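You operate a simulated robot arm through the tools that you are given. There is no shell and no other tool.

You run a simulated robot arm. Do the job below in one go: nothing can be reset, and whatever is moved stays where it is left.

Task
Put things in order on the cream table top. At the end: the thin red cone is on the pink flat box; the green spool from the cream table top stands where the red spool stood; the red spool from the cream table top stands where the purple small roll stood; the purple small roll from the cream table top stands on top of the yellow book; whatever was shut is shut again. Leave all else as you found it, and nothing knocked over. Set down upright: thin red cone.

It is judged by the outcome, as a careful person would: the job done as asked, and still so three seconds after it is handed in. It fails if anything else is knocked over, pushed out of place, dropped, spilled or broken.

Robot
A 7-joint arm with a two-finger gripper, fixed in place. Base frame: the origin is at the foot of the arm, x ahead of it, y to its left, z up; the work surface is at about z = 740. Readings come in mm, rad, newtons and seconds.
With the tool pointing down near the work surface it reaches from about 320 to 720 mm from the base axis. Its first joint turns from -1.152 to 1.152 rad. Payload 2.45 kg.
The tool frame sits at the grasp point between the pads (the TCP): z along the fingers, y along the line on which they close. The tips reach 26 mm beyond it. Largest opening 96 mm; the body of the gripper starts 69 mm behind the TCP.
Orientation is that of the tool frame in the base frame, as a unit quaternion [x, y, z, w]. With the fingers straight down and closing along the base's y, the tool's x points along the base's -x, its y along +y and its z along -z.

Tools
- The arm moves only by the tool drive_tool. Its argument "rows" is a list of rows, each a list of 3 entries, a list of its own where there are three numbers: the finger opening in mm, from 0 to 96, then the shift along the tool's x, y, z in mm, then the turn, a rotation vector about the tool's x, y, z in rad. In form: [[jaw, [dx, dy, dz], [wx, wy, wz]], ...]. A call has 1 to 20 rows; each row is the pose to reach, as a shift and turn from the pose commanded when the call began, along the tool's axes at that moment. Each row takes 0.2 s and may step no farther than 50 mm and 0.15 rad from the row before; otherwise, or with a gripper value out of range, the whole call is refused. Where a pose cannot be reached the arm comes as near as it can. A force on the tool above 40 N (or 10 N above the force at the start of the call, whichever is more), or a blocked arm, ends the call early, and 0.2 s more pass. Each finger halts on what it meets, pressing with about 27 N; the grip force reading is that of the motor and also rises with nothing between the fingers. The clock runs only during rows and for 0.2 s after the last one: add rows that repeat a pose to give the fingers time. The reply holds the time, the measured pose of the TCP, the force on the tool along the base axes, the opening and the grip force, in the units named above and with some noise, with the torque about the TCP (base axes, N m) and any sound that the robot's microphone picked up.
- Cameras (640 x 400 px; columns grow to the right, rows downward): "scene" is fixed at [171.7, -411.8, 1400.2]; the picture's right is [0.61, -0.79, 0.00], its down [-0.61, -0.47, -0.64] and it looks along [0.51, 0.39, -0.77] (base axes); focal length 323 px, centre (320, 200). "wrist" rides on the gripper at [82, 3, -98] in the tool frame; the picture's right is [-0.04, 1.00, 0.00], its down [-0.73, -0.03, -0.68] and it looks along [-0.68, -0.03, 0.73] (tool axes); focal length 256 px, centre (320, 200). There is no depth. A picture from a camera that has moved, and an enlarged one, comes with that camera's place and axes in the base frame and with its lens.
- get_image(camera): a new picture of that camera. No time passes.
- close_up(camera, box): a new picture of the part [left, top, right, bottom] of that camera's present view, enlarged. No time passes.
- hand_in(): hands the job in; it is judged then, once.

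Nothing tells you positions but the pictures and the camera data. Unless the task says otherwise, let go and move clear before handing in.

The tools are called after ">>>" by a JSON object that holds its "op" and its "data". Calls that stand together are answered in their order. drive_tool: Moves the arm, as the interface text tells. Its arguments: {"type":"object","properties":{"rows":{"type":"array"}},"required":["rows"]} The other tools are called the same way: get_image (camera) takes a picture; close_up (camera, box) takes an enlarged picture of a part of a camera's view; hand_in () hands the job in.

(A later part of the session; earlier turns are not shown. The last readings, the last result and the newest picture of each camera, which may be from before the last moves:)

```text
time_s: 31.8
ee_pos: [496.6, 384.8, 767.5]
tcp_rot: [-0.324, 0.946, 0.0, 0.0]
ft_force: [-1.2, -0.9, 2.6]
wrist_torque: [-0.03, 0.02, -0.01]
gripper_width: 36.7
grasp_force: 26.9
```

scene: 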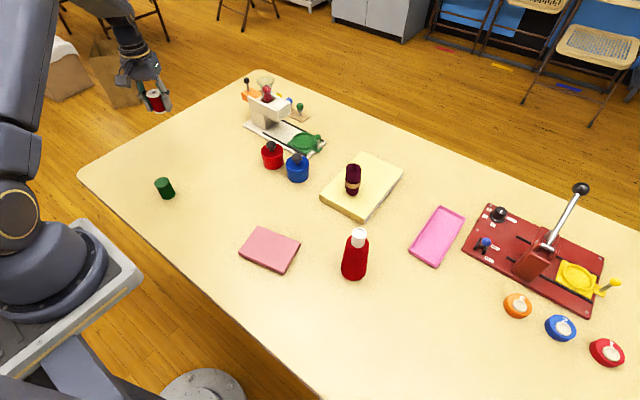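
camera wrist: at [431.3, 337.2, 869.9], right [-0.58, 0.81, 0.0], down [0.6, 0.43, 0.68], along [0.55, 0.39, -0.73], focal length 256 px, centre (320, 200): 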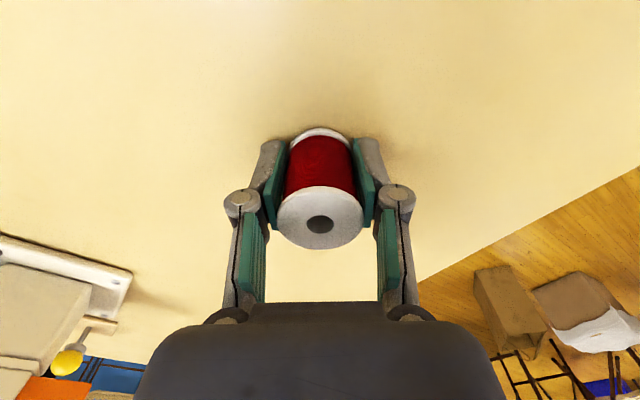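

Light contact now (about 3 N). Releasing gradually.

>>> {"op": "drive_tool", "data": {"rows": [[38, [0, 0, 0], [0, 0, 0]], [42, [0, 0, 0], [0, 0, 0]], [48, [0, 0, 0], [0, 0, 0]], [58, [0, 0, 0], [0, 0, 0]], [70, [0, 0, 0], [0, 0, 0]], [84, [0, 0, 0], [0, 0, 0]], [84, [0, 0, 0], [0, 0, 0]]]}}

>>> {"op": "get_image", "data": {"camera": "wrist"}}

>>> {"op": "close_up", "data": {"camera": "scene", "box": [110, 80, 230, 200]}}

```text
time_s: 33.4
ee_pos: [496.6, 383.8, 767.0]
tcp_rot: [-0.324, 0.946, 0.0, 0.0]
ft_force: [0.2, 0.4, 0.9]
wrist_torque: [0.0, 0.0, -0.01]
gripper_width: 84.2
grasp_force: 0.0
```

```text
taken
camera wrist: at [431.5, 336.9, 867.0], right [-0.58, 0.81, 0.0], down [0.6, 0.43, 0.68], along [0.55, 0.39, -0.73], focal length 256 px, centre (320, 200)
```

wrist: 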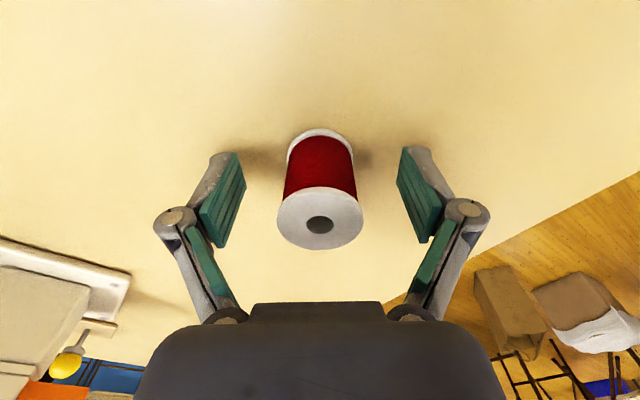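

```text
3.33 times, centred on (170, 140) of scene
camera zoom: at [171.7, -411.8, 1400.2], right [0.61, -0.79, 0.0], down [-0.61, -0.47, -0.64], along [0.51, 0.39, -0.77], focal length 1077 px, centre (820, 400)
```

zoom: 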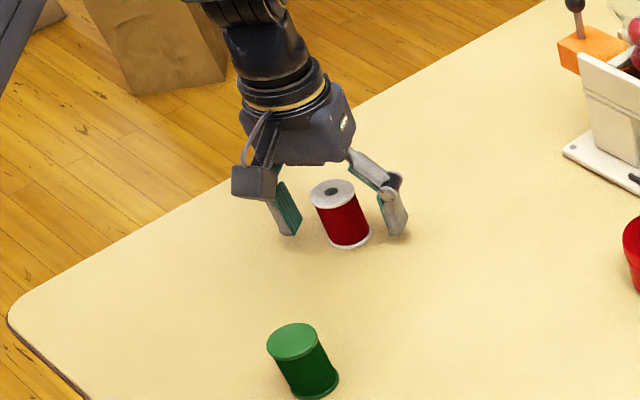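

The red spool stands in place. I'll rise, move over the green spool at about (371,258) and check alignment.

>>> {"op": "drive_tool", "data": {"rows": [[84, [0, 0, -30], [0, 0, 0]], [84, [0, 0, -75], [0, 0, 0]], [84, [0, 0, -115], [0, 0, 0]], [84, [44, -6, -115], [0, 0, 0]], [84, [88, -12, -115], [0, 0, 0]], [84, [132, -18, -115], [0, 0, 0]], [84, [177, -23, -115], [0, 0, 0]], [84, [177, -23, -85], [0, 0, 0]], [84, [177, -23, -50], [0, 0, 0]], [84, [177, -23, -30], [0, 0, 0]], [84, [177, -23, -30], [0, 0, 0]]]}}

>>> {"op": "get_image", "data": {"camera": "wrist"}}

>>> {"op": "get_image", "data": {"camera": "scene"}}

```text
time_s: 35.8
ee_pos: [369.7, 260.3, 796.6]
tcp_rot: [-0.324, 0.946, 0.0, 0.0]
ft_force: [0.6, 0.0, -0.2]
wrist_torque: [-0.02, 0.02, -0.01]
gripper_width: 84.0
grasp_force: 0.1
```

```text
taken
camera wrist: at [305.4, 211.6, 896.2], right [-0.58, 0.81, 0.0], down [0.6, 0.43, 0.68], along [0.55, 0.39, -0.73], focal length 256 px, centre (320, 200)
```

wrist: 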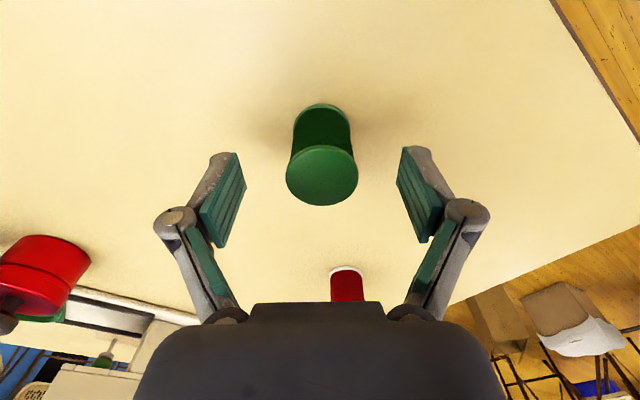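

```text
taken
```

scene: 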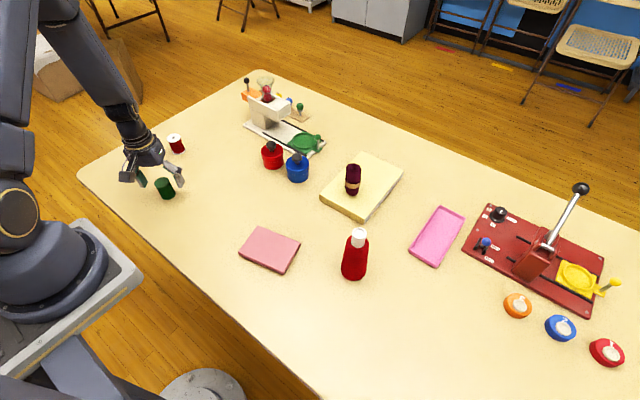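

The green spool is centred. I'll descend and grip it at the same height as the red one.

>>> {"op": "drive_tool", "data": {"rows": [[84, [1.5, 0.5, 0], [0, 0, 0]], [84, [1.5, 0.5, 15], [0, 0, 0]], [84, [1.5, 0.5, 29], [0, 0, 0]], [84, [1.5, 0.5, 29], [0, 0, 0]], [60, [1.5, 0.5, 29], [0, 0, 0]], [40, [1.5, 0.5, 29], [0, 0, 0]], [20, [1.5, 0.5, 29], [0, 0, 0]], [20, [1.5, 0.5, 29], [0, 0, 0]], [20, [1.5, 0.5, 29], [0, 0, 0]], [20, [1.5, 0.5, 29], [0, 0, 0]]]}}

>>> {"op": "get_image", "data": {"camera": "wrist"}}

```text
time_s: 38.0
ee_pos: [369.2, 258.6, 765.8]
tcp_rot: [-0.323, 0.947, 0.0, 0.002]
ft_force: [-1.5, 0.7, 9.7]
wrist_torque: [0.0, 0.07, 0.01]
gripper_width: 36.1
grasp_force: 27.4
```

```text
taken
camera wrist: at [303.7, 211.4, 865.1], right [-0.58, 0.81, 0.0], down [0.6, 0.43, 0.68], along [0.55, 0.4, -0.73], focal length 256 px, centre (320, 200)
```

wrist: 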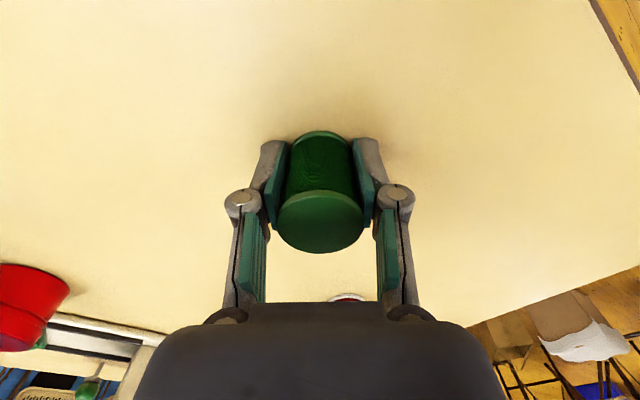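

Gripped at 36.1 mm with a small upward force. I'll lift slowly and check how it hangs.

>>> {"op": "drive_tool", "data": {"rows": [[20, [0, 0, -2], [0, 0, 0]], [20, [0, 0, -10], [0, 0, 0]], [20, [0, 0, -30], [0, 0, 0]], [20, [0, 0, -60], [0, 0, 0]], [20, [0, 0, -60], [0, 0, 0]]]}}

>>> {"op": "get_image", "data": {"camera": "wrist"}}

>>> {"op": "close_up", "data": {"camera": "scene", "box": [110, 100, 230, 220]}}

```text
time_s: 39.2
ee_pos: [370.5, 257.8, 828.4]
tcp_rot: [-0.324, 0.946, 0.0, 0.0]
ft_force: [-0.2, 0.4, 0.3]
wrist_torque: [0.01, 0.03, -0.01]
gripper_width: 36.0
grasp_force: 26.5
```

```text
taken
camera wrist: at [304.3, 210.1, 927.9], right [-0.58, 0.81, 0.0], down [0.6, 0.43, 0.68], along [0.55, 0.39, -0.73], focal length 256 px, centre (320, 200)
```

wrist: 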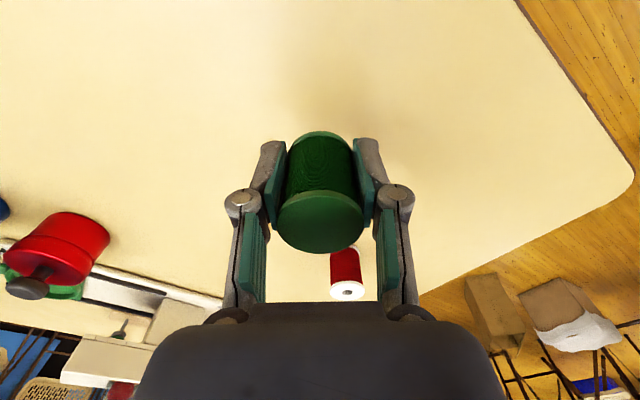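

```text
3.33 times, centred on (170, 160) of scene
camera zoom: at [171.7, -411.8, 1400.2], right [0.61, -0.79, 0.0], down [-0.61, -0.47, -0.64], along [0.51, 0.39, -0.77], focal length 1077 px, centre (820, 333)
```

zoom: 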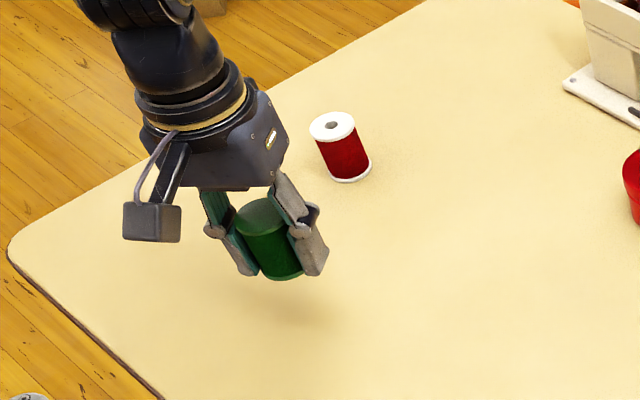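

The green spool hangs level and centred. I'll raise it and carry it round to above the red spool's old spot at (350,-320).

>>> {"op": "drive_tool", "data": {"rows": [[20, [0, 0, -40], [0, 0, 0]], [20, [0, 0, -80], [0, 0, 0]], [20, [0, 0, -105], [0, 0, 0]], [20, [15.9, -39.8, -105], [0, 0, 0.1008]], [20, [33.4, -78.4, -105], [0, 0, 0.2016]], [20, [52.5, -115.8, -105], [0, 0, 0.3024]], [20, [73.2, -151.8, -105], [0, 0, 0.4031]], [20, [95.5, -186.7, -105], [0, 0, 0.5039]], [20, [119.5, -220.2, -105], [0, 0, 0.6047]], [20, [145.1, -252.6, -105], [0, 0, 0.7055]], [20, [172.2, -283.6, -105], [0, 0, 0.8063]], [20, [201, -313.4, -105], [0, 0, 0.9071]], [20, [231.4, -342, -105], [0, 0, 1.0079]], [20, [263.4, -369.3, -105], [0, 0, 1.1086]], [20, [297, -395.4, -105], [0, 0, 1.2094]], [20, [332.3, -420.2, -105], [0, 0, 1.3102]], [20, [369.1, -443.7, -105], [0, 0, 1.411]], [20, [369.1, -443.7, -105], [0, 0, 1.411]], [20, [369.1, -443.7, -80], [0, 0, 1.411]], [20, [369.1, -443.7, -80], [0, 0, 1.411]]]}}

>>> {"op": "get_image", "data": {"camera": "wrist"}}

>>> {"op": "get_image", "data": {"camera": "scene"}}

```text
time_s: 43.4
ee_pos: [350.2, -320.3, 906.8]
tcp_rot: [0.366, 0.93, 0.0, 0.0]
ft_force: [0.2, -0.1, 0.1]
wrist_torque: [-0.03, -0.02, -0.02]
gripper_width: 35.5
grasp_force: 27.0
```

```text
taken
camera wrist: at [293.8, -263.3, 1006.8], right [0.71, 0.7, 0.0], down [0.52, -0.52, 0.68], along [0.48, -0.48, -0.73], focal length 256 px, centre (320, 200)
```

wrist: 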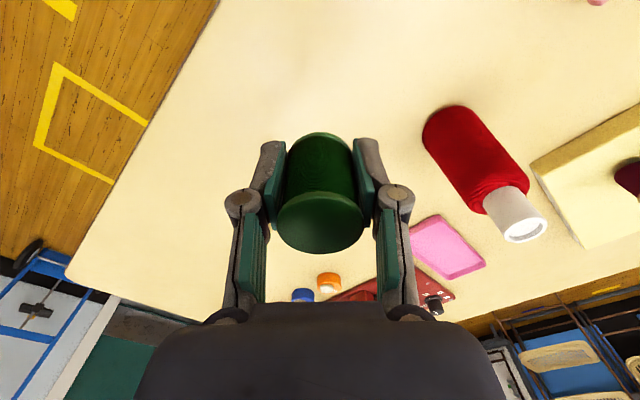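

```text
taken
```

scene: 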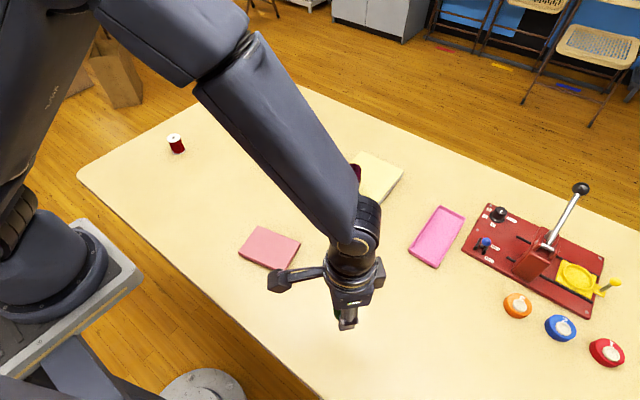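

I'm above the target spot; lowering to just over the table.

>>> {"op": "drive_tool", "data": {"rows": [[20, [0, 0, 45], [0, 0, 0]], [20, [0, 0, 90], [0, 0, 0]], [20, [0, 0, 120], [0, 0, 0]], [20, [0, 0, 132], [0, 0, 0]], [20, [0, 0, 137], [0, 0, 0]], [20, [0, 0, 137], [0, 0, 0]]]}}

>>> {"op": "get_image", "data": {"camera": "wrist"}}

>>> {"op": "close_up", "data": {"camera": "scene", "box": [270, 250, 410, 390]}}

```text
time_s: 44.8
ee_pos: [350.3, -319.7, 771.8]
tcp_rot: [0.366, 0.931, 0.0, 0.0]
ft_force: [-0.1, 0.3, -0.5]
wrist_torque: [0.02, 0.02, -0.01]
gripper_width: 36.0
grasp_force: 27.0
```

```text
taken
camera wrist: at [294.4, -261.9, 871.4], right [0.71, 0.7, 0.0], down [0.52, -0.52, 0.68], along [0.48, -0.48, -0.73], focal length 256 px, centre (320, 200)
```

wrist: 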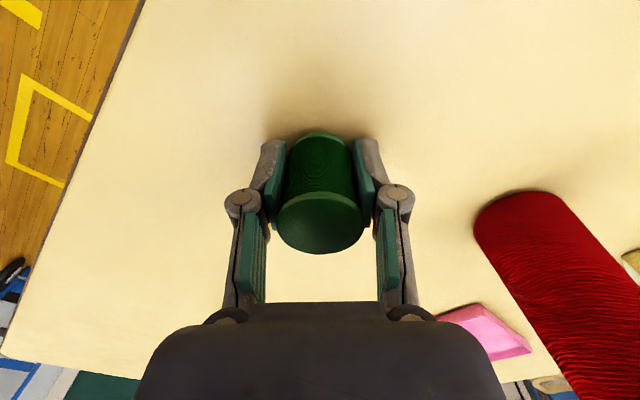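

```text
2.86 times, centred on (340, 320) of scene
camera zoom: at [171.7, -411.8, 1400.2], right [0.61, -0.79, 0.0], down [-0.61, -0.47, -0.64], along [0.51, 0.39, -0.77], focal length 923 px, centre (263, -143)
```

zoom: 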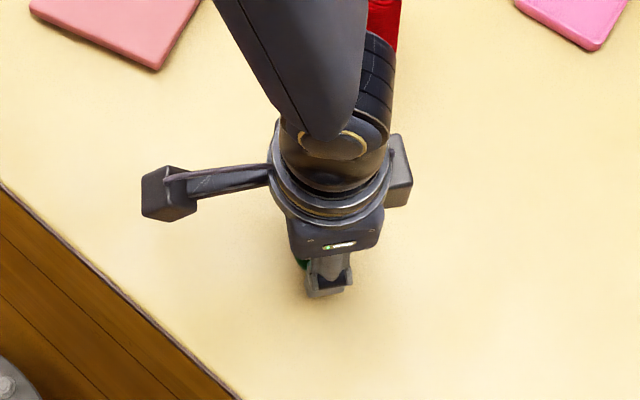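

The view matches the one I had when gripping the red spool here. Easing down to contact.

>>> {"op": "drive_tool", "data": {"rows": [[20, [0, 0, 1], [0, 0, 0]], [20, [0, 0, 2], [0, 0, 0]], [20, [0, 0, 2], [0, 0, 0]]]}}

```text
time_s: 45.6
ee_pos: [350.8, -318.9, 770.9]
tcp_rot: [0.366, 0.93, -0.001, 0.0]
ft_force: [0.4, -1.5, -0.1]
wrist_torque: [0.01, 0.02, -0.01]
gripper_width: 35.6
grasp_force: 26.9
```

>>> {"op": "drive_tool", "data": {"rows": [[20, [0, 0, 0.7], [0, 0, 0]], [20, [0, 0, 1.2], [0, 0, 0]], [20, [0, 0, 1.2], [0, 0, 0]]]}}

```text
time_s: 46.4
ee_pos: [350.8, -318.8, 768.8]
tcp_rot: [0.367, 0.93, 0.0, -0.001]
ft_force: [0.9, -0.2, -1.0]
wrist_torque: [0.01, 0.01, 0.01]
gripper_width: 35.8
grasp_force: 27.0
```

>>> {"op": "drive_tool", "data": {"rows": [[20, [0, 0, 0.7], [0, 0, 0]], [20, [0, 0, 0.7], [0, 0, 0]]]}}

```text
time_s: 47.0
ee_pos: [351.1, -317.9, 768.0]
tcp_rot: [0.366, 0.931, -0.001, 0.0]
ft_force: [-0.5, 0.7, 0.0]
wrist_torque: [-0.03, 0.01, -0.01]
gripper_width: 35.7
grasp_force: 27.3
```

>>> {"op": "drive_tool", "data": {"rows": [[20, [0, 0, 0.7], [0, 0, 0]], [20, [0, 0, 0.7], [0, 0, 0]]]}}

```text
time_s: 47.6
ee_pos: [351.9, -319.2, 767.2]
tcp_rot: [0.367, 0.93, 0.001, 0.0]
ft_force: [-0.5, -0.3, -0.9]
wrist_torque: [-0.01, 0.01, -0.01]
gripper_width: 35.8
grasp_force: 26.8
```

Still no contact (the spool was gripped with the hand slightly lower). Continuing gently.

>>> {"op": "drive_tool", "data": {"rows": [[20, [0, 0, 0.7], [0, 0, 0]], [20, [0, 0, 0.7], [0, 0, 0]]]}}

```text
time_s: 48.2
ee_pos: [350.1, -319.5, 765.9]
tcp_rot: [0.367, 0.93, -0.001, 0.0]
ft_force: [-0.4, 0.2, 0.1]
wrist_torque: [-0.01, 0.0, -0.01]
gripper_width: 35.7
grasp_force: 26.8
```

>>> {"op": "drive_tool", "data": {"rows": [[20, [0, 0, 0.7], [0, 0, 0]], [20, [0, 0, 0.7], [0, 0, 0]]]}}

>>> {"op": "close_up", "data": {"camera": "wrist", "box": [240, 110, 400, 270]}}

```text
time_s: 48.8
ee_pos: [349.1, -318.6, 765.2]
tcp_rot: [0.367, 0.93, 0.0, 0.001]
ft_force: [-0.2, -0.4, -0.4]
wrist_torque: [0.02, -0.01, 0.02]
gripper_width: 36.1
grasp_force: 27.1
```

```text
2.50 times, centred on (320, 190) of wrist
camera zoom: at [293.8, -260.8, 865.3], right [0.71, 0.7, 0.0], down [0.52, -0.52, 0.68], along [0.48, -0.48, -0.73], focal length 640 px, centre (320, 225)
```

zoom: 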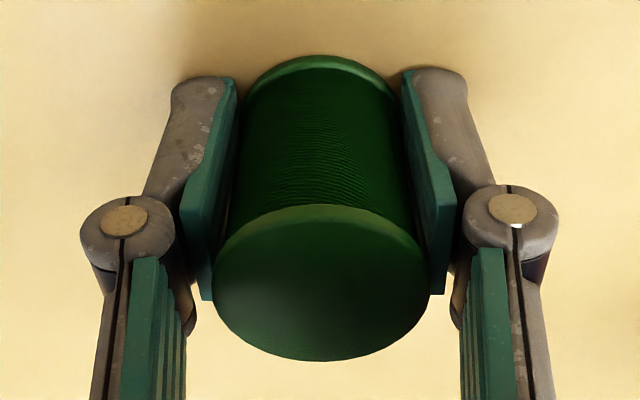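

Still hanging free by a hair. Continuing in small steps.

>>> {"op": "drive_tool", "data": {"rows": [[20, [0, 0, 0.6], [0, 0, 0]], [20, [0, 0, 0.6], [0, 0, 0]]]}}

```text
time_s: 49.4
ee_pos: [351.1, -319.1, 765.8]
tcp_rot: [0.366, 0.93, 0.0, 0.001]
ft_force: [0.7, 5.3, 19.1]
wrist_torque: [0.08, 0.04, -0.03]
gripper_width: 35.8
grasp_force: 27.6
```

Contact. I'll ease back half a millimetre and then release slowly.

>>> {"op": "drive_tool", "data": {"rows": [[20, [0, 0, -0.5], [0, 0, 0]], [20, [0, 0, -0.5], [0, 0, 0]]]}}

```text
time_s: 50.0
ee_pos: [349.6, -319.0, 765.8]
tcp_rot: [0.366, 0.931, 0.0, 0.001]
ft_force: [-1.9, 4.1, 22.0]
wrist_torque: [0.16, -0.01, 0.04]
gripper_width: 36.0
grasp_force: 27.1
```

>>> {"op": "drive_tool", "data": {"rows": [[20, [0, 0, -0.7], [0, 0, 0]], [20, [0, 0, -0.7], [0, 0, 0]]]}}

```text
time_s: 50.6
ee_pos: [350.7, -317.4, 766.0]
tcp_rot: [0.366, 0.931, 0.0, 0.0]
ft_force: [-0.2, 0.6, -0.2]
wrist_torque: [-0.04, 0.02, -0.01]
gripper_width: 35.8
grasp_force: 26.7
```

The spool is within about half a millimetre of the table. Releasing gradually.

>>> {"op": "drive_tool", "data": {"rows": [[20, [0, 0, 0.4], [0, 0, 0]], [37, [0, 0, 0.4], [0, 0, 0]], [40, [0, 0, 0.4], [0, 0, 0]], [46, [0, 0, 0.4], [0, 0, 0]], [56, [0, 0, 0.4], [0, 0, 0]], [70, [0, 0, 0.4], [0, 0, 0]], [84, [0, 0, 0.4], [0, 0, 0]], [84, [0, 0, 0.4], [0, 0, 0]]]}}

>>> {"op": "get_image", "data": {"camera": "wrist"}}

```text
time_s: 52.4
ee_pos: [350.3, -319.5, 766.3]
tcp_rot: [0.367, 0.93, 0.0, -0.001]
ft_force: [-0.7, 0.5, -0.6]
wrist_torque: [-0.04, -0.02, 0.0]
gripper_width: 84.0
grasp_force: 0.0
```

```text
taken
camera wrist: at [294.4, -261.1, 865.8], right [0.71, 0.7, 0.0], down [0.52, -0.52, 0.68], along [0.48, -0.48, -0.73], focal length 256 px, centre (320, 200)
```

wrist: 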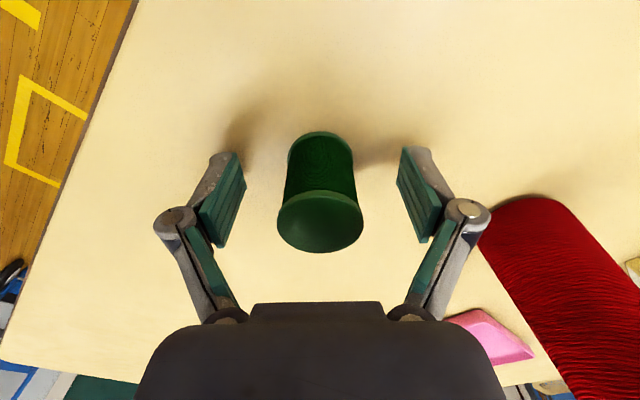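

The green spool stands where the red one was. I'll rise and move to view the red cone.

>>> {"op": "drive_tool", "data": {"rows": [[84, [0, 0, -30], [0, 0, 0]], [84, [0, 0, -75], [0, 0, 0]], [84, [0, 0, -120], [0, 0, 0]], [84, [0, 0, -165], [0, 0, 0]], [84, [22, 24, -190], [0, 0, -0.066]], [84, [44, 49, -190], [0, 0, -0.131]], [84, [65, 73, -190], [0, 0, -0.197]], [84, [87, 98, -190], [0, 0, -0.262]], [84, [87, 98, -190], [0, 0, -0.262]]]}}

>>> {"op": "get_image", "data": {"camera": "wrist"}}

>>> {"op": "get_image", "data": {"camera": "scene"}}

```text
time_s: 54.4
ee_pos: [353.4, -185.8, 954.6]
tcp_rot: [0.242, 0.97, -0.001, 0.0]
ft_force: [0.4, 0.2, 0.0]
wrist_torque: [0.03, -0.01, -0.01]
gripper_width: 84.0
grasp_force: 0.2
```

```text
taken
camera wrist: at [283.2, -144.9, 1054.5], right [0.5, 0.86, 0.0], down [0.63, -0.37, 0.68], along [0.59, -0.34, -0.73], focal length 256 px, centre (320, 200)
```

wrist: 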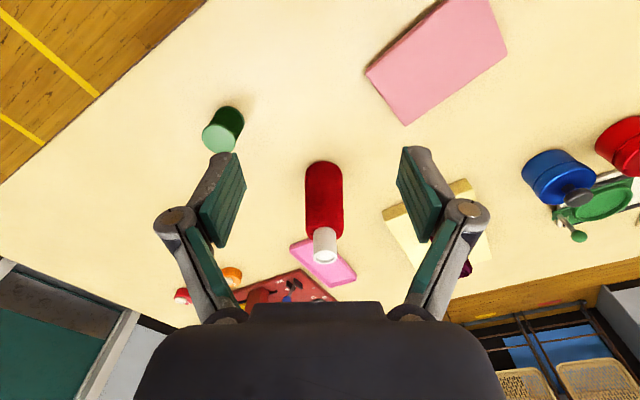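

```text
taken
```

scene: 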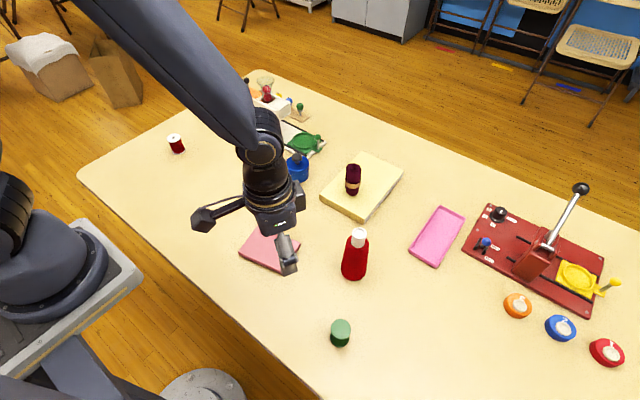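

>>> {"op": "close_up", "data": {"camera": "wrist", "box": [270, 150, 380, 275]}}

>>> {"op": "close_up", "data": {"camera": "scene", "box": [310, 210, 400, 300]}}

>>> {"op": "close_up", "data": {"camera": "wrist", "box": [340, 0, 530, 140]}}

>>> {"op": "close_up", "data": {"camera": "scene", "box": [300, 300, 380, 370]}}

```text
3.20 times, centred on (325, 212) of wrist
camera zoom: at [283.2, -144.9, 1054.5], right [0.5, 0.86, 0.0], down [0.63, -0.37, 0.68], along [0.59, -0.34, -0.73], focal length 819 px, centre (304, 160)
```

zoom: 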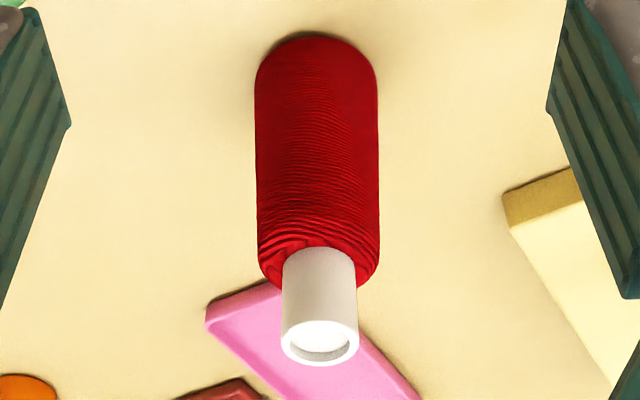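

```text
4.44 times, centred on (355, 255) of scene
camera zoom: at [171.7, -411.7, 1400.2], right [0.61, -0.79, 0.0], down [-0.61, -0.47, -0.64], along [0.51, 0.39, -0.77], focal length 1436 px, centre (164, -44)
```

zoom: 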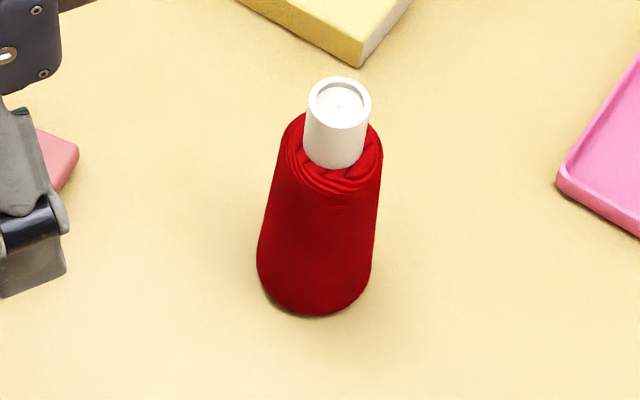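

```text
2.86 times, centred on (435, 70) of wrist
camera zoom: at [283.2, -144.9, 1054.5], right [0.5, 0.86, 0.0], down [0.63, -0.37, 0.68], along [0.59, -0.34, -0.73], focal length 731 px, centre (-9, 571)
```

zoom: 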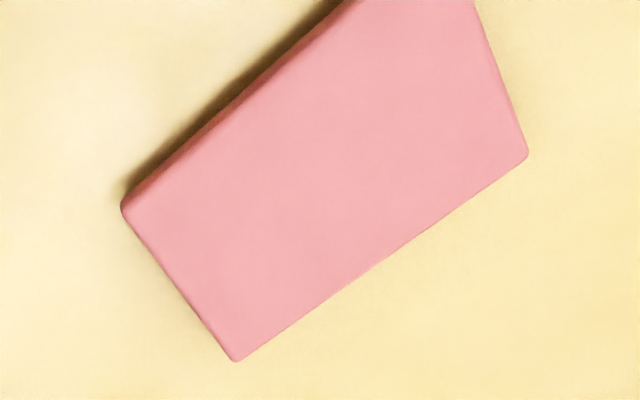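

```text
5.71 times, centred on (340, 335) of scene
camera zoom: at [171.7, -411.7, 1400.2], right [0.61, -0.79, 0.0], down [-0.61, -0.47, -0.64], along [0.51, 0.39, -0.77], focal length 1846 px, centre (206, -571)
```

zoom: 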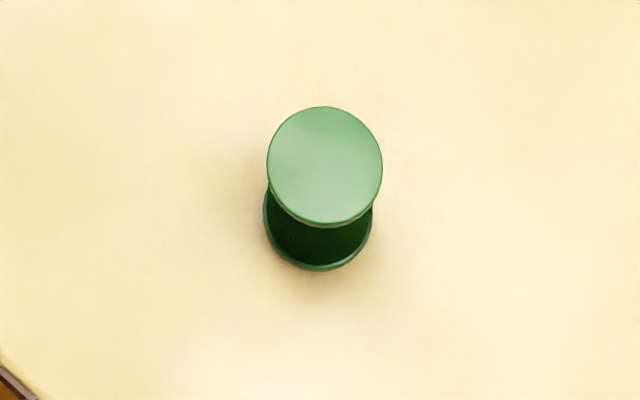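

The green spool's image position matches the red spool's original to within a pixel. The red cone is at about (492,-262), 58 mm at the base, ~47 mm at the shoulder, 150 mm tall; the pink box centre is about (412,-80). I'll move above the cone and check alignment.

>>> {"op": "drive_tool", "data": {"rows": [[96, [-40, 0, 0], [0, 0, 0]], [96, [-80, 0, 0], [0, 0, 0]], [96, [-120, -1, 0], [0, 0, 0]], [96, [-157, -1, 0], [0, 0, 0]], [96, [-157, -1, 0], [0, 0, 0]]]}}

>>> {"op": "get_image", "data": {"camera": "wrist"}}

>>> {"op": "close_up", "data": {"camera": "scene", "box": [280, 130, 440, 300]}}

```text
time_s: 55.6
ee_pos: [491.8, -265.6, 958.7]
tcp_rot: [0.242, 0.97, 0.0, 0.001]
ft_force: [0.1, 0.3, 0.0]
wrist_torque: [0.03, -0.01, -0.02]
gripper_width: 96.1
grasp_force: 0.0
```

```text
taken
camera wrist: at [423.3, -224.5, 1058.6], right [0.5, 0.86, 0.0], down [0.63, -0.37, 0.68], along [0.59, -0.34, -0.73], focal length 256 px, centre (320, 200)
```

wrist: 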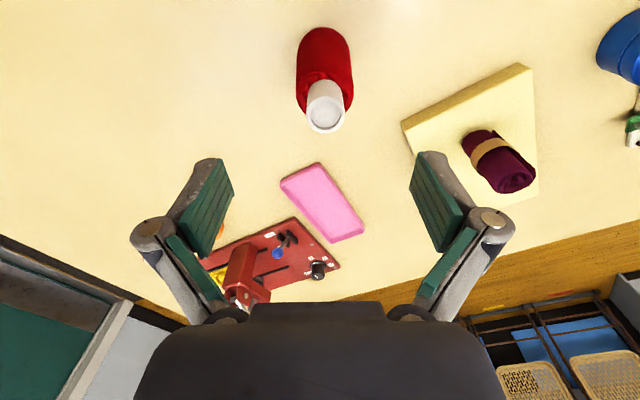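

```text
2.35 times, centred on (360, 215) of scene
camera zoom: at [171.7, -411.8, 1400.2], right [0.61, -0.79, 0.0], down [-0.61, -0.47, -0.64], along [0.51, 0.39, -0.77], focal length 760 px, centre (226, 165)
```

zoom: 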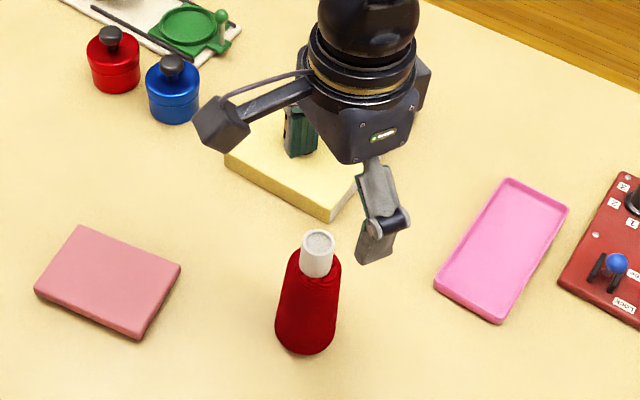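

The cone is a few millimetres nearer and to the side of the hand. I'll correct and lower partway for another check.

>>> {"op": "drive_tool", "data": {"rows": [[96, [4.5, 3, 0], [0, 0, 0]], [96, [4.5, 3, 30], [0, 0, 0]], [96, [4.5, 3, 60], [0, 0, 0]], [96, [4.5, 3, 80], [0, 0, 0]], [96, [4.5, 3, 80], [0, 0, 0]]]}}

>>> {"op": "get_image", "data": {"camera": "wrist"}}

>>> {"op": "close_up", "data": {"camera": "scene", "box": [280, 130, 440, 300]}}

```text
time_s: 56.8
ee_pos: [487.8, -259.8, 874.8]
tcp_rot: [0.242, 0.97, 0.0, -0.001]
ft_force: [0.7, -0.2, 0.1]
wrist_torque: [0.04, 0.02, -0.02]
gripper_width: 96.1
grasp_force: 0.0
```

```text
taken
camera wrist: at [419.3, -218.7, 974.7], right [0.5, 0.86, 0.0], down [0.63, -0.37, 0.68], along [0.59, -0.34, -0.73], focal length 256 px, centre (320, 200)
```

wrist: 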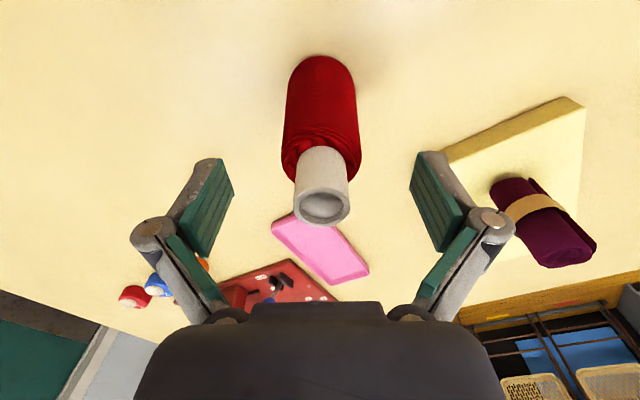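

```text
2.35 times, centred on (360, 215) of scene
camera zoom: at [171.7, -411.8, 1400.2], right [0.61, -0.79, 0.0], down [-0.61, -0.47, -0.64], along [0.51, 0.39, -0.77], focal length 760 px, centre (226, 165)
```

zoom: 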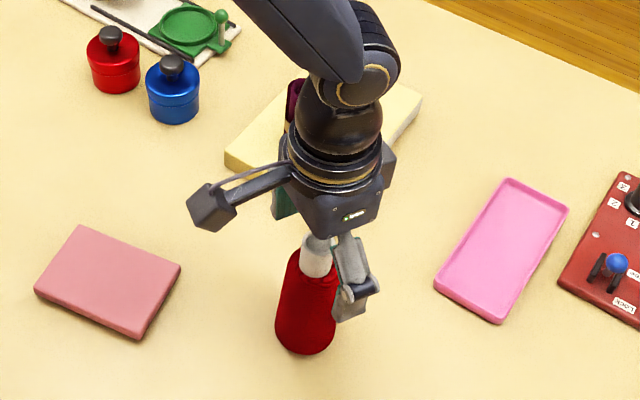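

The cone is now centred between the fingers. Descending to a grasp on the red body, keeping the palm clear of the tube.

>>> {"op": "drive_tool", "data": {"rows": [[96, [0, 0.5, 20], [0, 0, 0]], [96, [0, 0.5, 35], [0, 0, 0]], [96, [0, 0.5, 43], [0, 0, 0]], [96, [0, 0.5, 43], [0, 0, 0]]]}}

>>> {"op": "get_image", "data": {"camera": "wrist"}}

>>> {"op": "close_up", "data": {"camera": "scene", "box": [310, 190, 410, 290]}}

```text
time_s: 57.8
ee_pos: [486.8, -257.1, 832.3]
tcp_rot: [0.243, 0.97, 0.0, 0.0]
ft_force: [-0.8, -0.5, -0.5]
wrist_torque: [-0.01, -0.03, 0.01]
gripper_width: 95.9
grasp_force: 0.1
```

```text
taken
camera wrist: at [418.2, -216.1, 931.6], right [0.5, 0.86, 0.0], down [0.63, -0.37, 0.68], along [0.59, -0.34, -0.73], focal length 256 px, centre (320, 200)
```

wrist: 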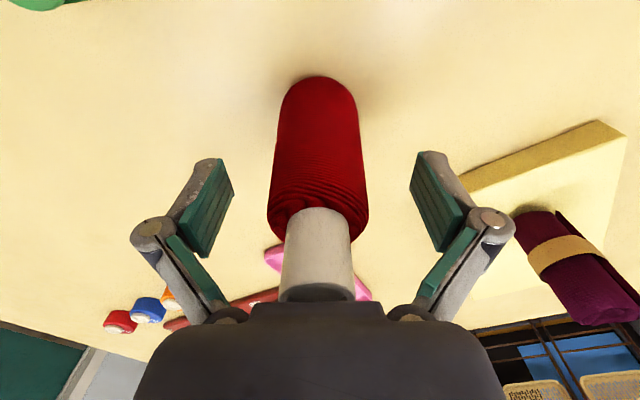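

```text
4.00 times, centred on (360, 240) of scene
camera zoom: at [171.7, -411.8, 1400.2], right [0.61, -0.79, 0.0], down [-0.61, -0.47, -0.64], along [0.51, 0.39, -0.77], focal length 1292 px, centre (160, 40)
```

zoom: 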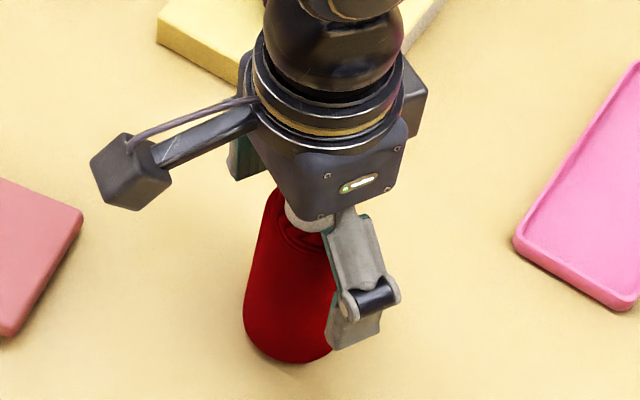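

No contact with the palm; the cone is centred. Closing the fingers.

>>> {"op": "drive_tool", "data": {"rows": [[80, [0, 0, 0], [0, 0, 0]], [64, [0, 0, 0], [0, 0, 0]], [50, [0, 0, 0], [0, 0, 0]], [35, [0, 0, 0], [0, 0, 0]], [30, [0, 0, 0], [0, 0, 0]], [30, [0, 0, 0], [0, 0, 0]], [30, [0, 0, 0], [0, 0, 0]], [30, [0, 0, 0], [0, 0, 0]]]}}

>>> {"op": "get_image", "data": {"camera": "wrist"}}

>>> {"op": "close_up", "data": {"camera": "scene", "box": [310, 190, 410, 290]}}

```text
time_s: 59.6
ee_pos: [486.6, -257.8, 832.9]
tcp_rot: [0.242, 0.97, 0.0, 0.0]
ft_force: [-1.1, -1.5, 5.0]
wrist_torque: [-0.08, 0.04, -0.07]
gripper_width: 50.0
grasp_force: 27.7
```

```text
taken
camera wrist: at [418.1, -216.3, 932.0], right [0.5, 0.86, 0.0], down [0.63, -0.37, 0.68], along [0.59, -0.34, -0.73], focal length 256 px, centre (320, 200)
```

wrist: 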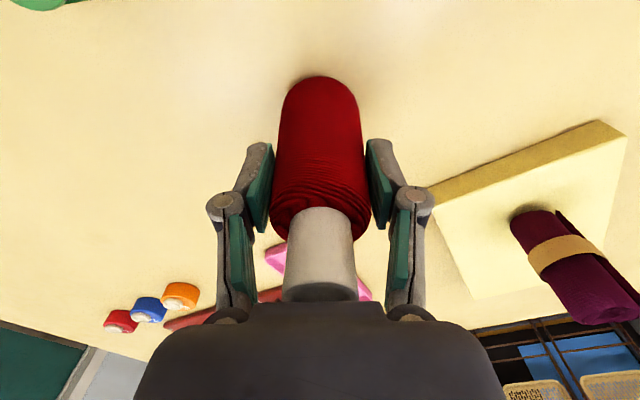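

```text
4.00 times, centred on (360, 240) of scene
camera zoom: at [171.6, -411.7, 1400.2], right [0.61, -0.79, 0.0], down [-0.61, -0.47, -0.64], along [0.51, 0.39, -0.77], focal length 1292 px, centre (160, 40)
```

zoom: 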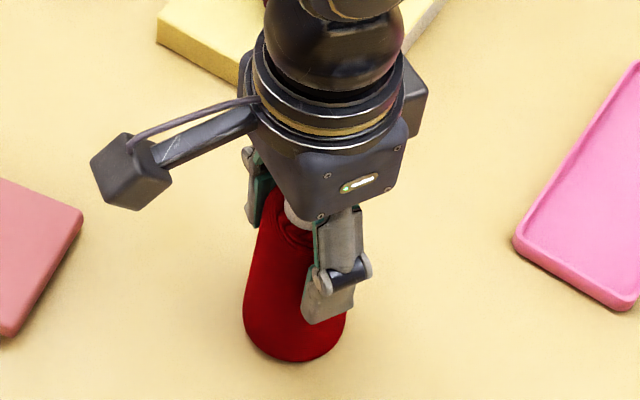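

Gripped at 50 mm. I'll lift slowly and check for slip or tilt.

>>> {"op": "drive_tool", "data": {"rows": [[30, [0, 0, -3], [0, 0, 0]], [30, [0, 0, -10], [0, 0, 0]], [30, [0, 0, -20], [0, 0, 0]], [30, [0, 0, -30], [0, 0, 0]], [30, [0, 0, -30], [0, 0, 0]]]}}

>>> {"op": "get_image", "data": {"camera": "wrist"}}

>>> {"op": "close_up", "data": {"camera": "scene", "box": [310, 190, 410, 290]}}

```text
time_s: 60.8
ee_pos: [488.2, -258.3, 861.9]
tcp_rot: [0.242, 0.97, -0.001, 0.0]
ft_force: [0.2, 0.6, -1.1]
wrist_torque: [-0.03, -0.01, 0.02]
gripper_width: 49.7
grasp_force: 27.4
```

```text
taken
camera wrist: at [419.6, -216.9, 960.9], right [0.5, 0.86, 0.0], down [0.63, -0.37, 0.68], along [0.59, -0.34, -0.73], focal length 256 px, centre (320, 200)
```

wrist: 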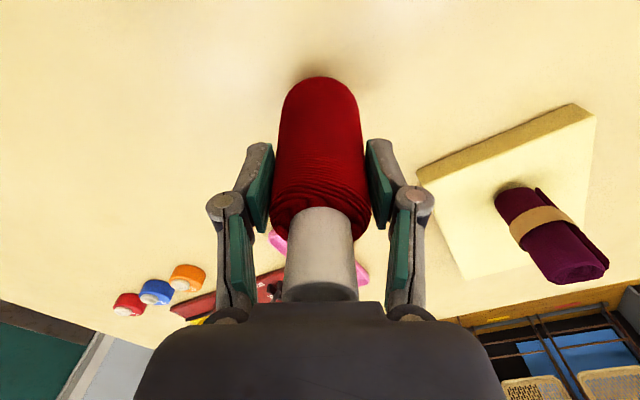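

```text
4.00 times, centred on (360, 240) of scene
camera zoom: at [171.7, -411.8, 1400.2], right [0.61, -0.79, 0.0], down [-0.61, -0.47, -0.64], along [0.51, 0.39, -0.77], focal length 1292 px, centre (160, 40)
```

zoom: 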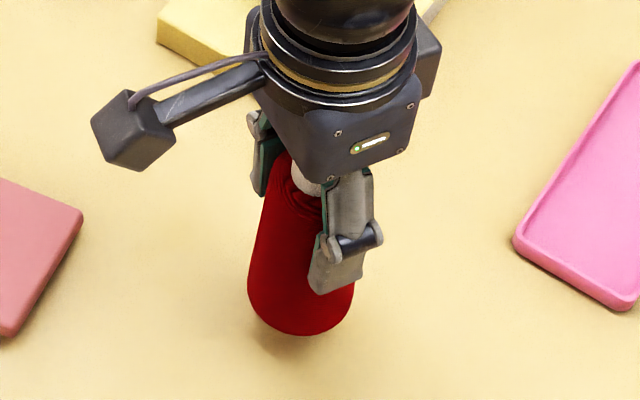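

The cone is held straight. I'll raise it and carry it to above the centre of the pink box.

>>> {"op": "drive_tool", "data": {"rows": [[30, [0, 0, -35], [0, 0, 0]], [30, [0, 0, -66], [0, 0, 0]], [30, [25.4, 20.1, -66], [0, 0, -0.05]], [30, [50.9, 40.1, -66], [0, 0, -0.1]], [30, [76.3, 60.2, -66], [0, 0, -0.15]], [30, [101.7, 80.3, -66], [0, 0, -0.2]], [30, [127.2, 100.3, -66], [0, 0, -0.25]], [30, [152.6, 120.4, -66], [0, 0, -0.299]], [30, [152.6, 120.4, -66], [0, 0, -0.299]], [30, [152.6, 120.4, -66], [0, 0, -0.299]]]}}

>>> {"op": "get_image", "data": {"camera": "wrist"}}

>>> {"op": "get_image", "data": {"camera": "scene"}}

```text
time_s: 63.0
ee_pos: [411.8, -76.6, 927.1]
tcp_rot: [0.094, 0.996, 0.0, -0.001]
ft_force: [0.1, 0.1, -0.7]
wrist_torque: [0.02, 0.0, -0.01]
gripper_width: 49.8
grasp_force: 27.1
```

```text
taken
camera wrist: at [334.7, -58.7, 1027.1], right [0.23, 0.97, 0.0], down [0.71, -0.17, 0.68], along [0.66, -0.15, -0.73], focal length 256 px, centre (320, 200)
```

wrist: 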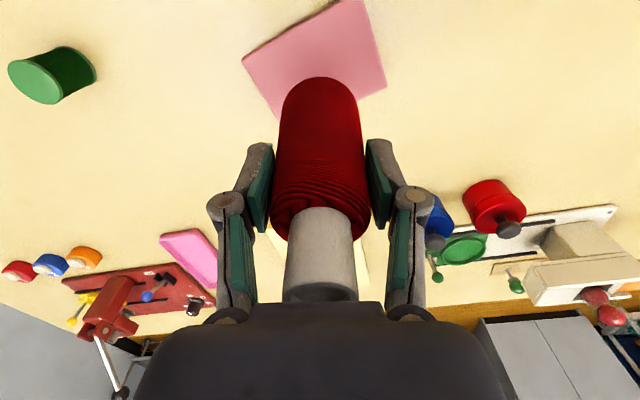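

```text
taken
```

scene: 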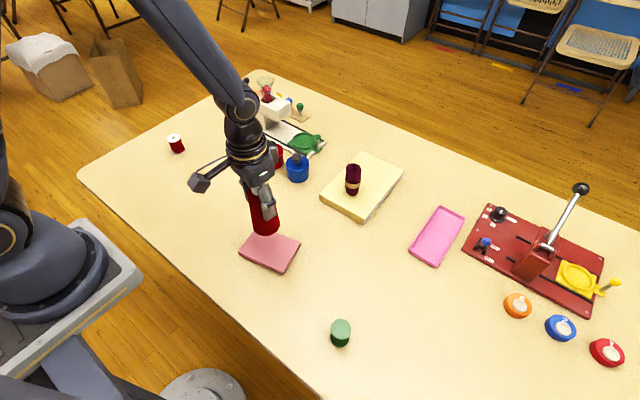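

The cone is above the pink box. Lowering partway to check the alignment.

>>> {"op": "drive_tool", "data": {"rows": [[30, [0, 0, 30], [0, 0, 0]], [30, [0, 0, 55], [0, 0, 0]], [30, [0, 0, 68], [0, 0, 0]], [30, [0, 0, 68], [0, 0, 0]]]}}

>>> {"op": "get_image", "data": {"camera": "wrist"}}

>>> {"op": "close_up", "data": {"camera": "scene", "box": [210, 180, 330, 290]}}

```text
time_s: 64.0
ee_pos: [412.0, -79.0, 860.1]
tcp_rot: [0.095, 0.995, 0.0, 0.0]
ft_force: [-0.2, -0.6, -1.3]
wrist_torque: [0.02, 0.02, -0.01]
gripper_width: 49.8
grasp_force: 27.2
```

```text
taken
camera wrist: at [334.0, -61.4, 959.0], right [0.23, 0.97, 0.0], down [0.71, -0.17, 0.68], along [0.66, -0.15, -0.73], focal length 256 px, centre (320, 200)
```

wrist: 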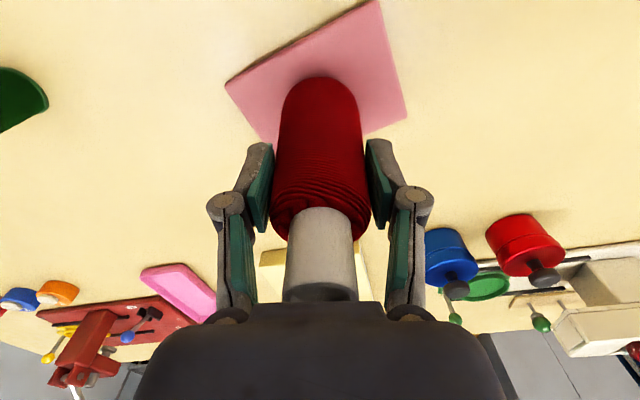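

```text
3.64 times, centred on (270, 235) of scene
camera zoom: at [171.7, -411.8, 1400.2], right [0.61, -0.79, 0.0], down [-0.61, -0.47, -0.64], along [0.51, 0.39, -0.77], focal length 1175 px, centre (502, 73)
```

zoom: 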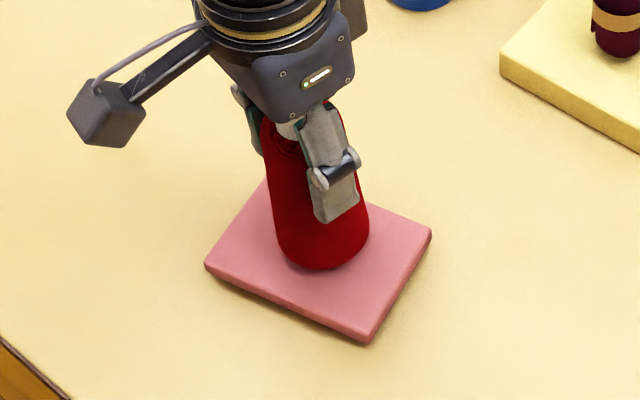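

The cone is well centred over the box with a gap of about a centimetre. Lowering in small steps.

>>> {"op": "drive_tool", "data": {"rows": [[30, [0, 0, 3], [0, 0, 0]], [30, [0, 0, 6], [0, 0, 0]], [30, [0, 0, 8], [0, 0, 0]], [30, [0, 0, 8], [0, 0, 0]]]}}

```text
time_s: 65.0
ee_pos: [412.8, -79.6, 853.8]
tcp_rot: [0.094, 0.996, 0.0, 0.002]
ft_force: [-1.7, 5.7, 35.0]
wrist_torque: [0.22, -0.14, -0.12]
gripper_width: 50.1
grasp_force: 27.2
```

Contact already, firmer than I want. Backing off a millimetre at a time.

>>> {"op": "drive_tool", "data": {"rows": [[30, [0, 0, -1], [0, 0, 0]], [30, [0, 0, -1], [0, 0, 0]]]}}

>>> {"op": "close_up", "data": {"camera": "scene", "box": [210, 180, 330, 290]}}

```text
time_s: 65.6
ee_pos: [412.9, -80.0, 853.4]
tcp_rot: [0.094, 0.996, 0.0, 0.001]
ft_force: [4.0, 5.1, 21.4]
wrist_torque: [0.13, -0.48, 0.0]
gripper_width: 49.9
grasp_force: 26.7
```

```text
3.64 times, centred on (270, 235) of scene
camera zoom: at [171.5, -411.6, 1400.3], right [0.61, -0.79, 0.0], down [-0.61, -0.47, -0.64], along [0.51, 0.39, -0.77], focal length 1175 px, centre (502, 73)
```

zoom: 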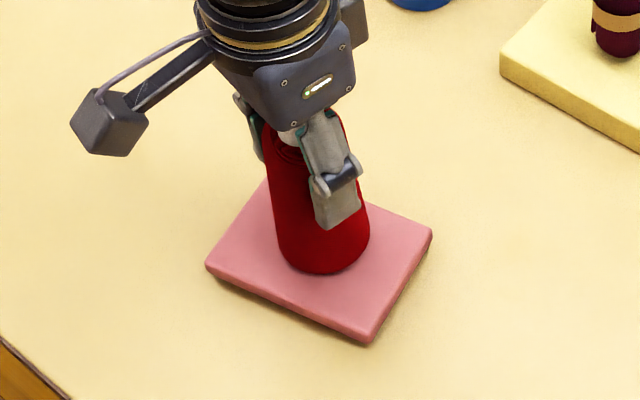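

>>> {"op": "drive_tool", "data": {"rows": [[30, [0, 0, -0.7], [0, 0, 0]], [30, [0, 0, -0.7], [0, 0, 0]]]}}

```text
time_s: 66.2
ee_pos: [411.0, -80.0, 853.5]
tcp_rot: [0.094, 0.996, 0.0, 0.001]
ft_force: [5.5, 0.7, 11.0]
wrist_torque: [-0.12, -0.5, 0.07]
gripper_width: 49.6
grasp_force: 27.1
```

>>> {"op": "drive_tool", "data": {"rows": [[30, [0, 0, -0.6], [0, 0, 0]], [30, [0, 0, -0.6], [0, 0, 0]]]}}

>>> {"op": "get_image", "data": {"camera": "wrist"}}

```text
time_s: 66.8
ee_pos: [410.1, -80.4, 853.7]
tcp_rot: [0.094, 0.996, 0.001, -0.001]
ft_force: [-0.1, -0.9, 1.5]
wrist_torque: [-0.13, -0.08, -0.02]
gripper_width: 49.6
grasp_force: 27.3
```

```text
taken
camera wrist: at [331.9, -61.2, 953.3], right [0.23, 0.97, 0.0], down [0.72, -0.17, 0.68], along [0.66, -0.16, -0.74], focal length 256 px, centre (320, 200)
```

wrist: 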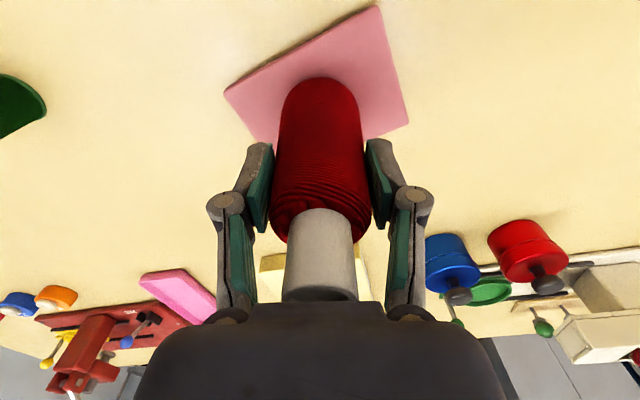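

Force is down to about 1.5 N, so the cone rests lightly on the box, upright. Releasing gradually.

>>> {"op": "drive_tool", "data": {"rows": [[50, [0, 0, 0], [0, 0, 0]], [52, [0, 0, 0], [0, 0, 0]], [55, [0, 0, 0], [0, 0, 0]], [60, [0, 0, 0], [0, 0, 0]], [68, [0, 0, 0], [0, 0, 0]], [80, [0, 0, 0], [0, 0, 0]], [96, [0, 0, 0], [0, 0, 0]], [96, [0, 0, 0], [0, 0, 0]], [96, [0, 0, 0], [0, 0, 0]]]}}

>>> {"op": "get_image", "data": {"camera": "wrist"}}

>>> {"op": "close_up", "data": {"camera": "scene", "box": [210, 180, 330, 290]}}

```text
time_s: 68.8
ee_pos: [411.4, -79.6, 853.8]
tcp_rot: [0.096, 0.995, 0.0, 0.0]
ft_force: [-0.1, 0.2, 0.1]
wrist_torque: [0.01, 0.0, 0.01]
gripper_width: 96.0
grasp_force: 0.2
```

```text
taken
camera wrist: at [332.9, -61.2, 953.4], right [0.23, 0.97, 0.0], down [0.71, -0.17, 0.68], along [0.66, -0.15, -0.73], focal length 256 px, centre (320, 200)
```

wrist: 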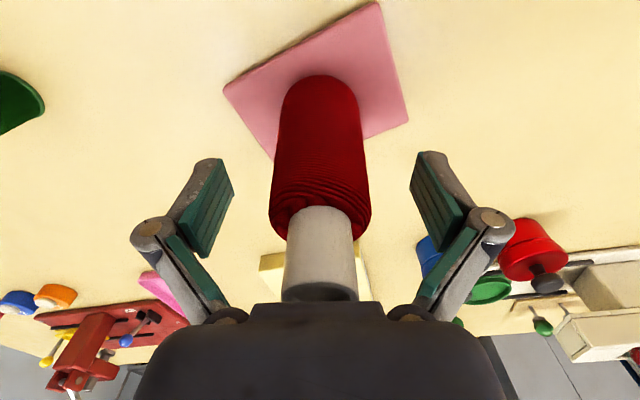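

```text
3.64 times, centred on (270, 235) of scene
camera zoom: at [171.7, -411.8, 1400.2], right [0.61, -0.79, 0.0], down [-0.61, -0.47, -0.64], along [0.51, 0.39, -0.77], focal length 1175 px, centre (502, 73)
```

zoom: 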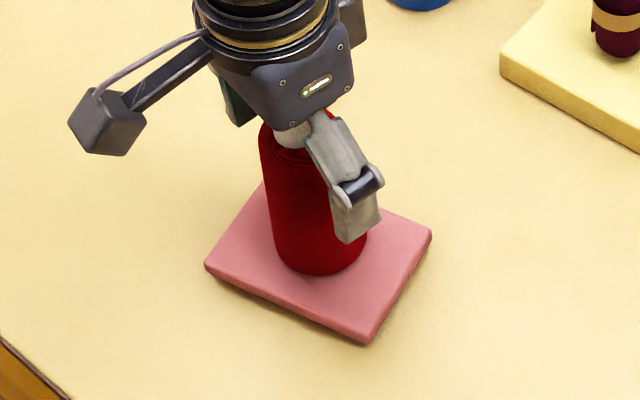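

The cone stands upright on the box. I'll rise straight up and move clear, then check the whole scene.

>>> {"op": "drive_tool", "data": {"rows": [[96, [0, 0, -20], [0, 0, 0]], [96, [0, 0, -50], [0, 0, 0]], [96, [0, 0, -85], [0, 0, 0]], [96, [0, 0, -125], [0, 0, 0]], [96, [0, 0, -150], [0, 0, 0]], [96, [0, 40, -155], [0, 0, 0]], [96, [0, 80, -160], [0, 0, 0]], [96, [0, 120, -160], [0, 0, 0]], [96, [0, 160, -160], [0, 0, 0]], [96, [0, 200, -160], [0, 0, 0]], [96, [0, 200, -160], [0, 0, 0]]]}}

>>> {"op": "get_image", "data": {"camera": "scene"}}

>>> {"op": "get_image", "data": {"camera": "wrist"}}

```text
time_s: 71.2
ee_pos: [447.1, 116.4, 1014.5]
tcp_rot: [0.095, 0.995, 0.0, -0.001]
ft_force: [0.1, 0.0, 0.2]
wrist_torque: [0.02, 0.03, 0.01]
gripper_width: 95.8
grasp_force: 0.2
```

```text
taken
```

scene: 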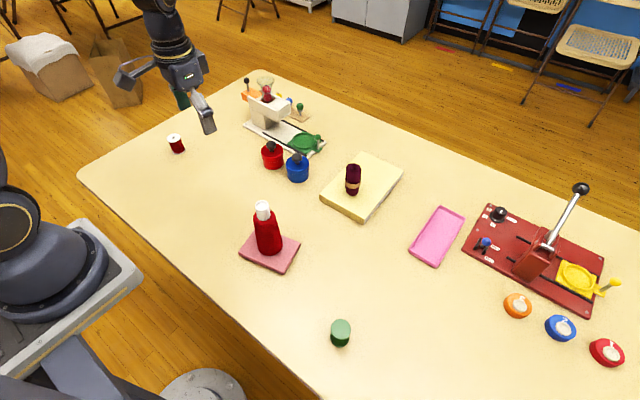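

```text
taken
camera wrist: at [370.1, 134.9, 1114.1], right [0.23, 0.97, 0.0], down [0.71, -0.17, 0.68], along [0.66, -0.16, -0.73], focal length 256 px, centre (320, 200)
```

wrist: 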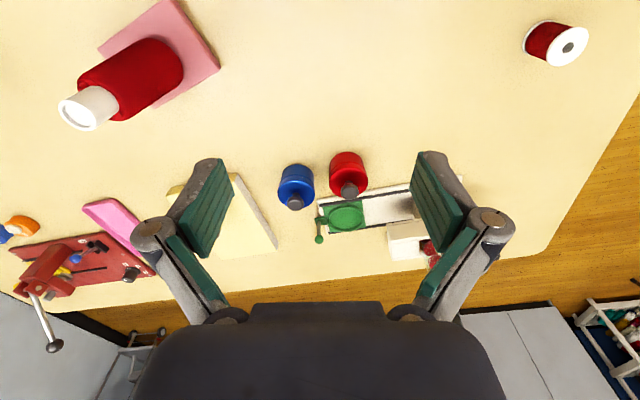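

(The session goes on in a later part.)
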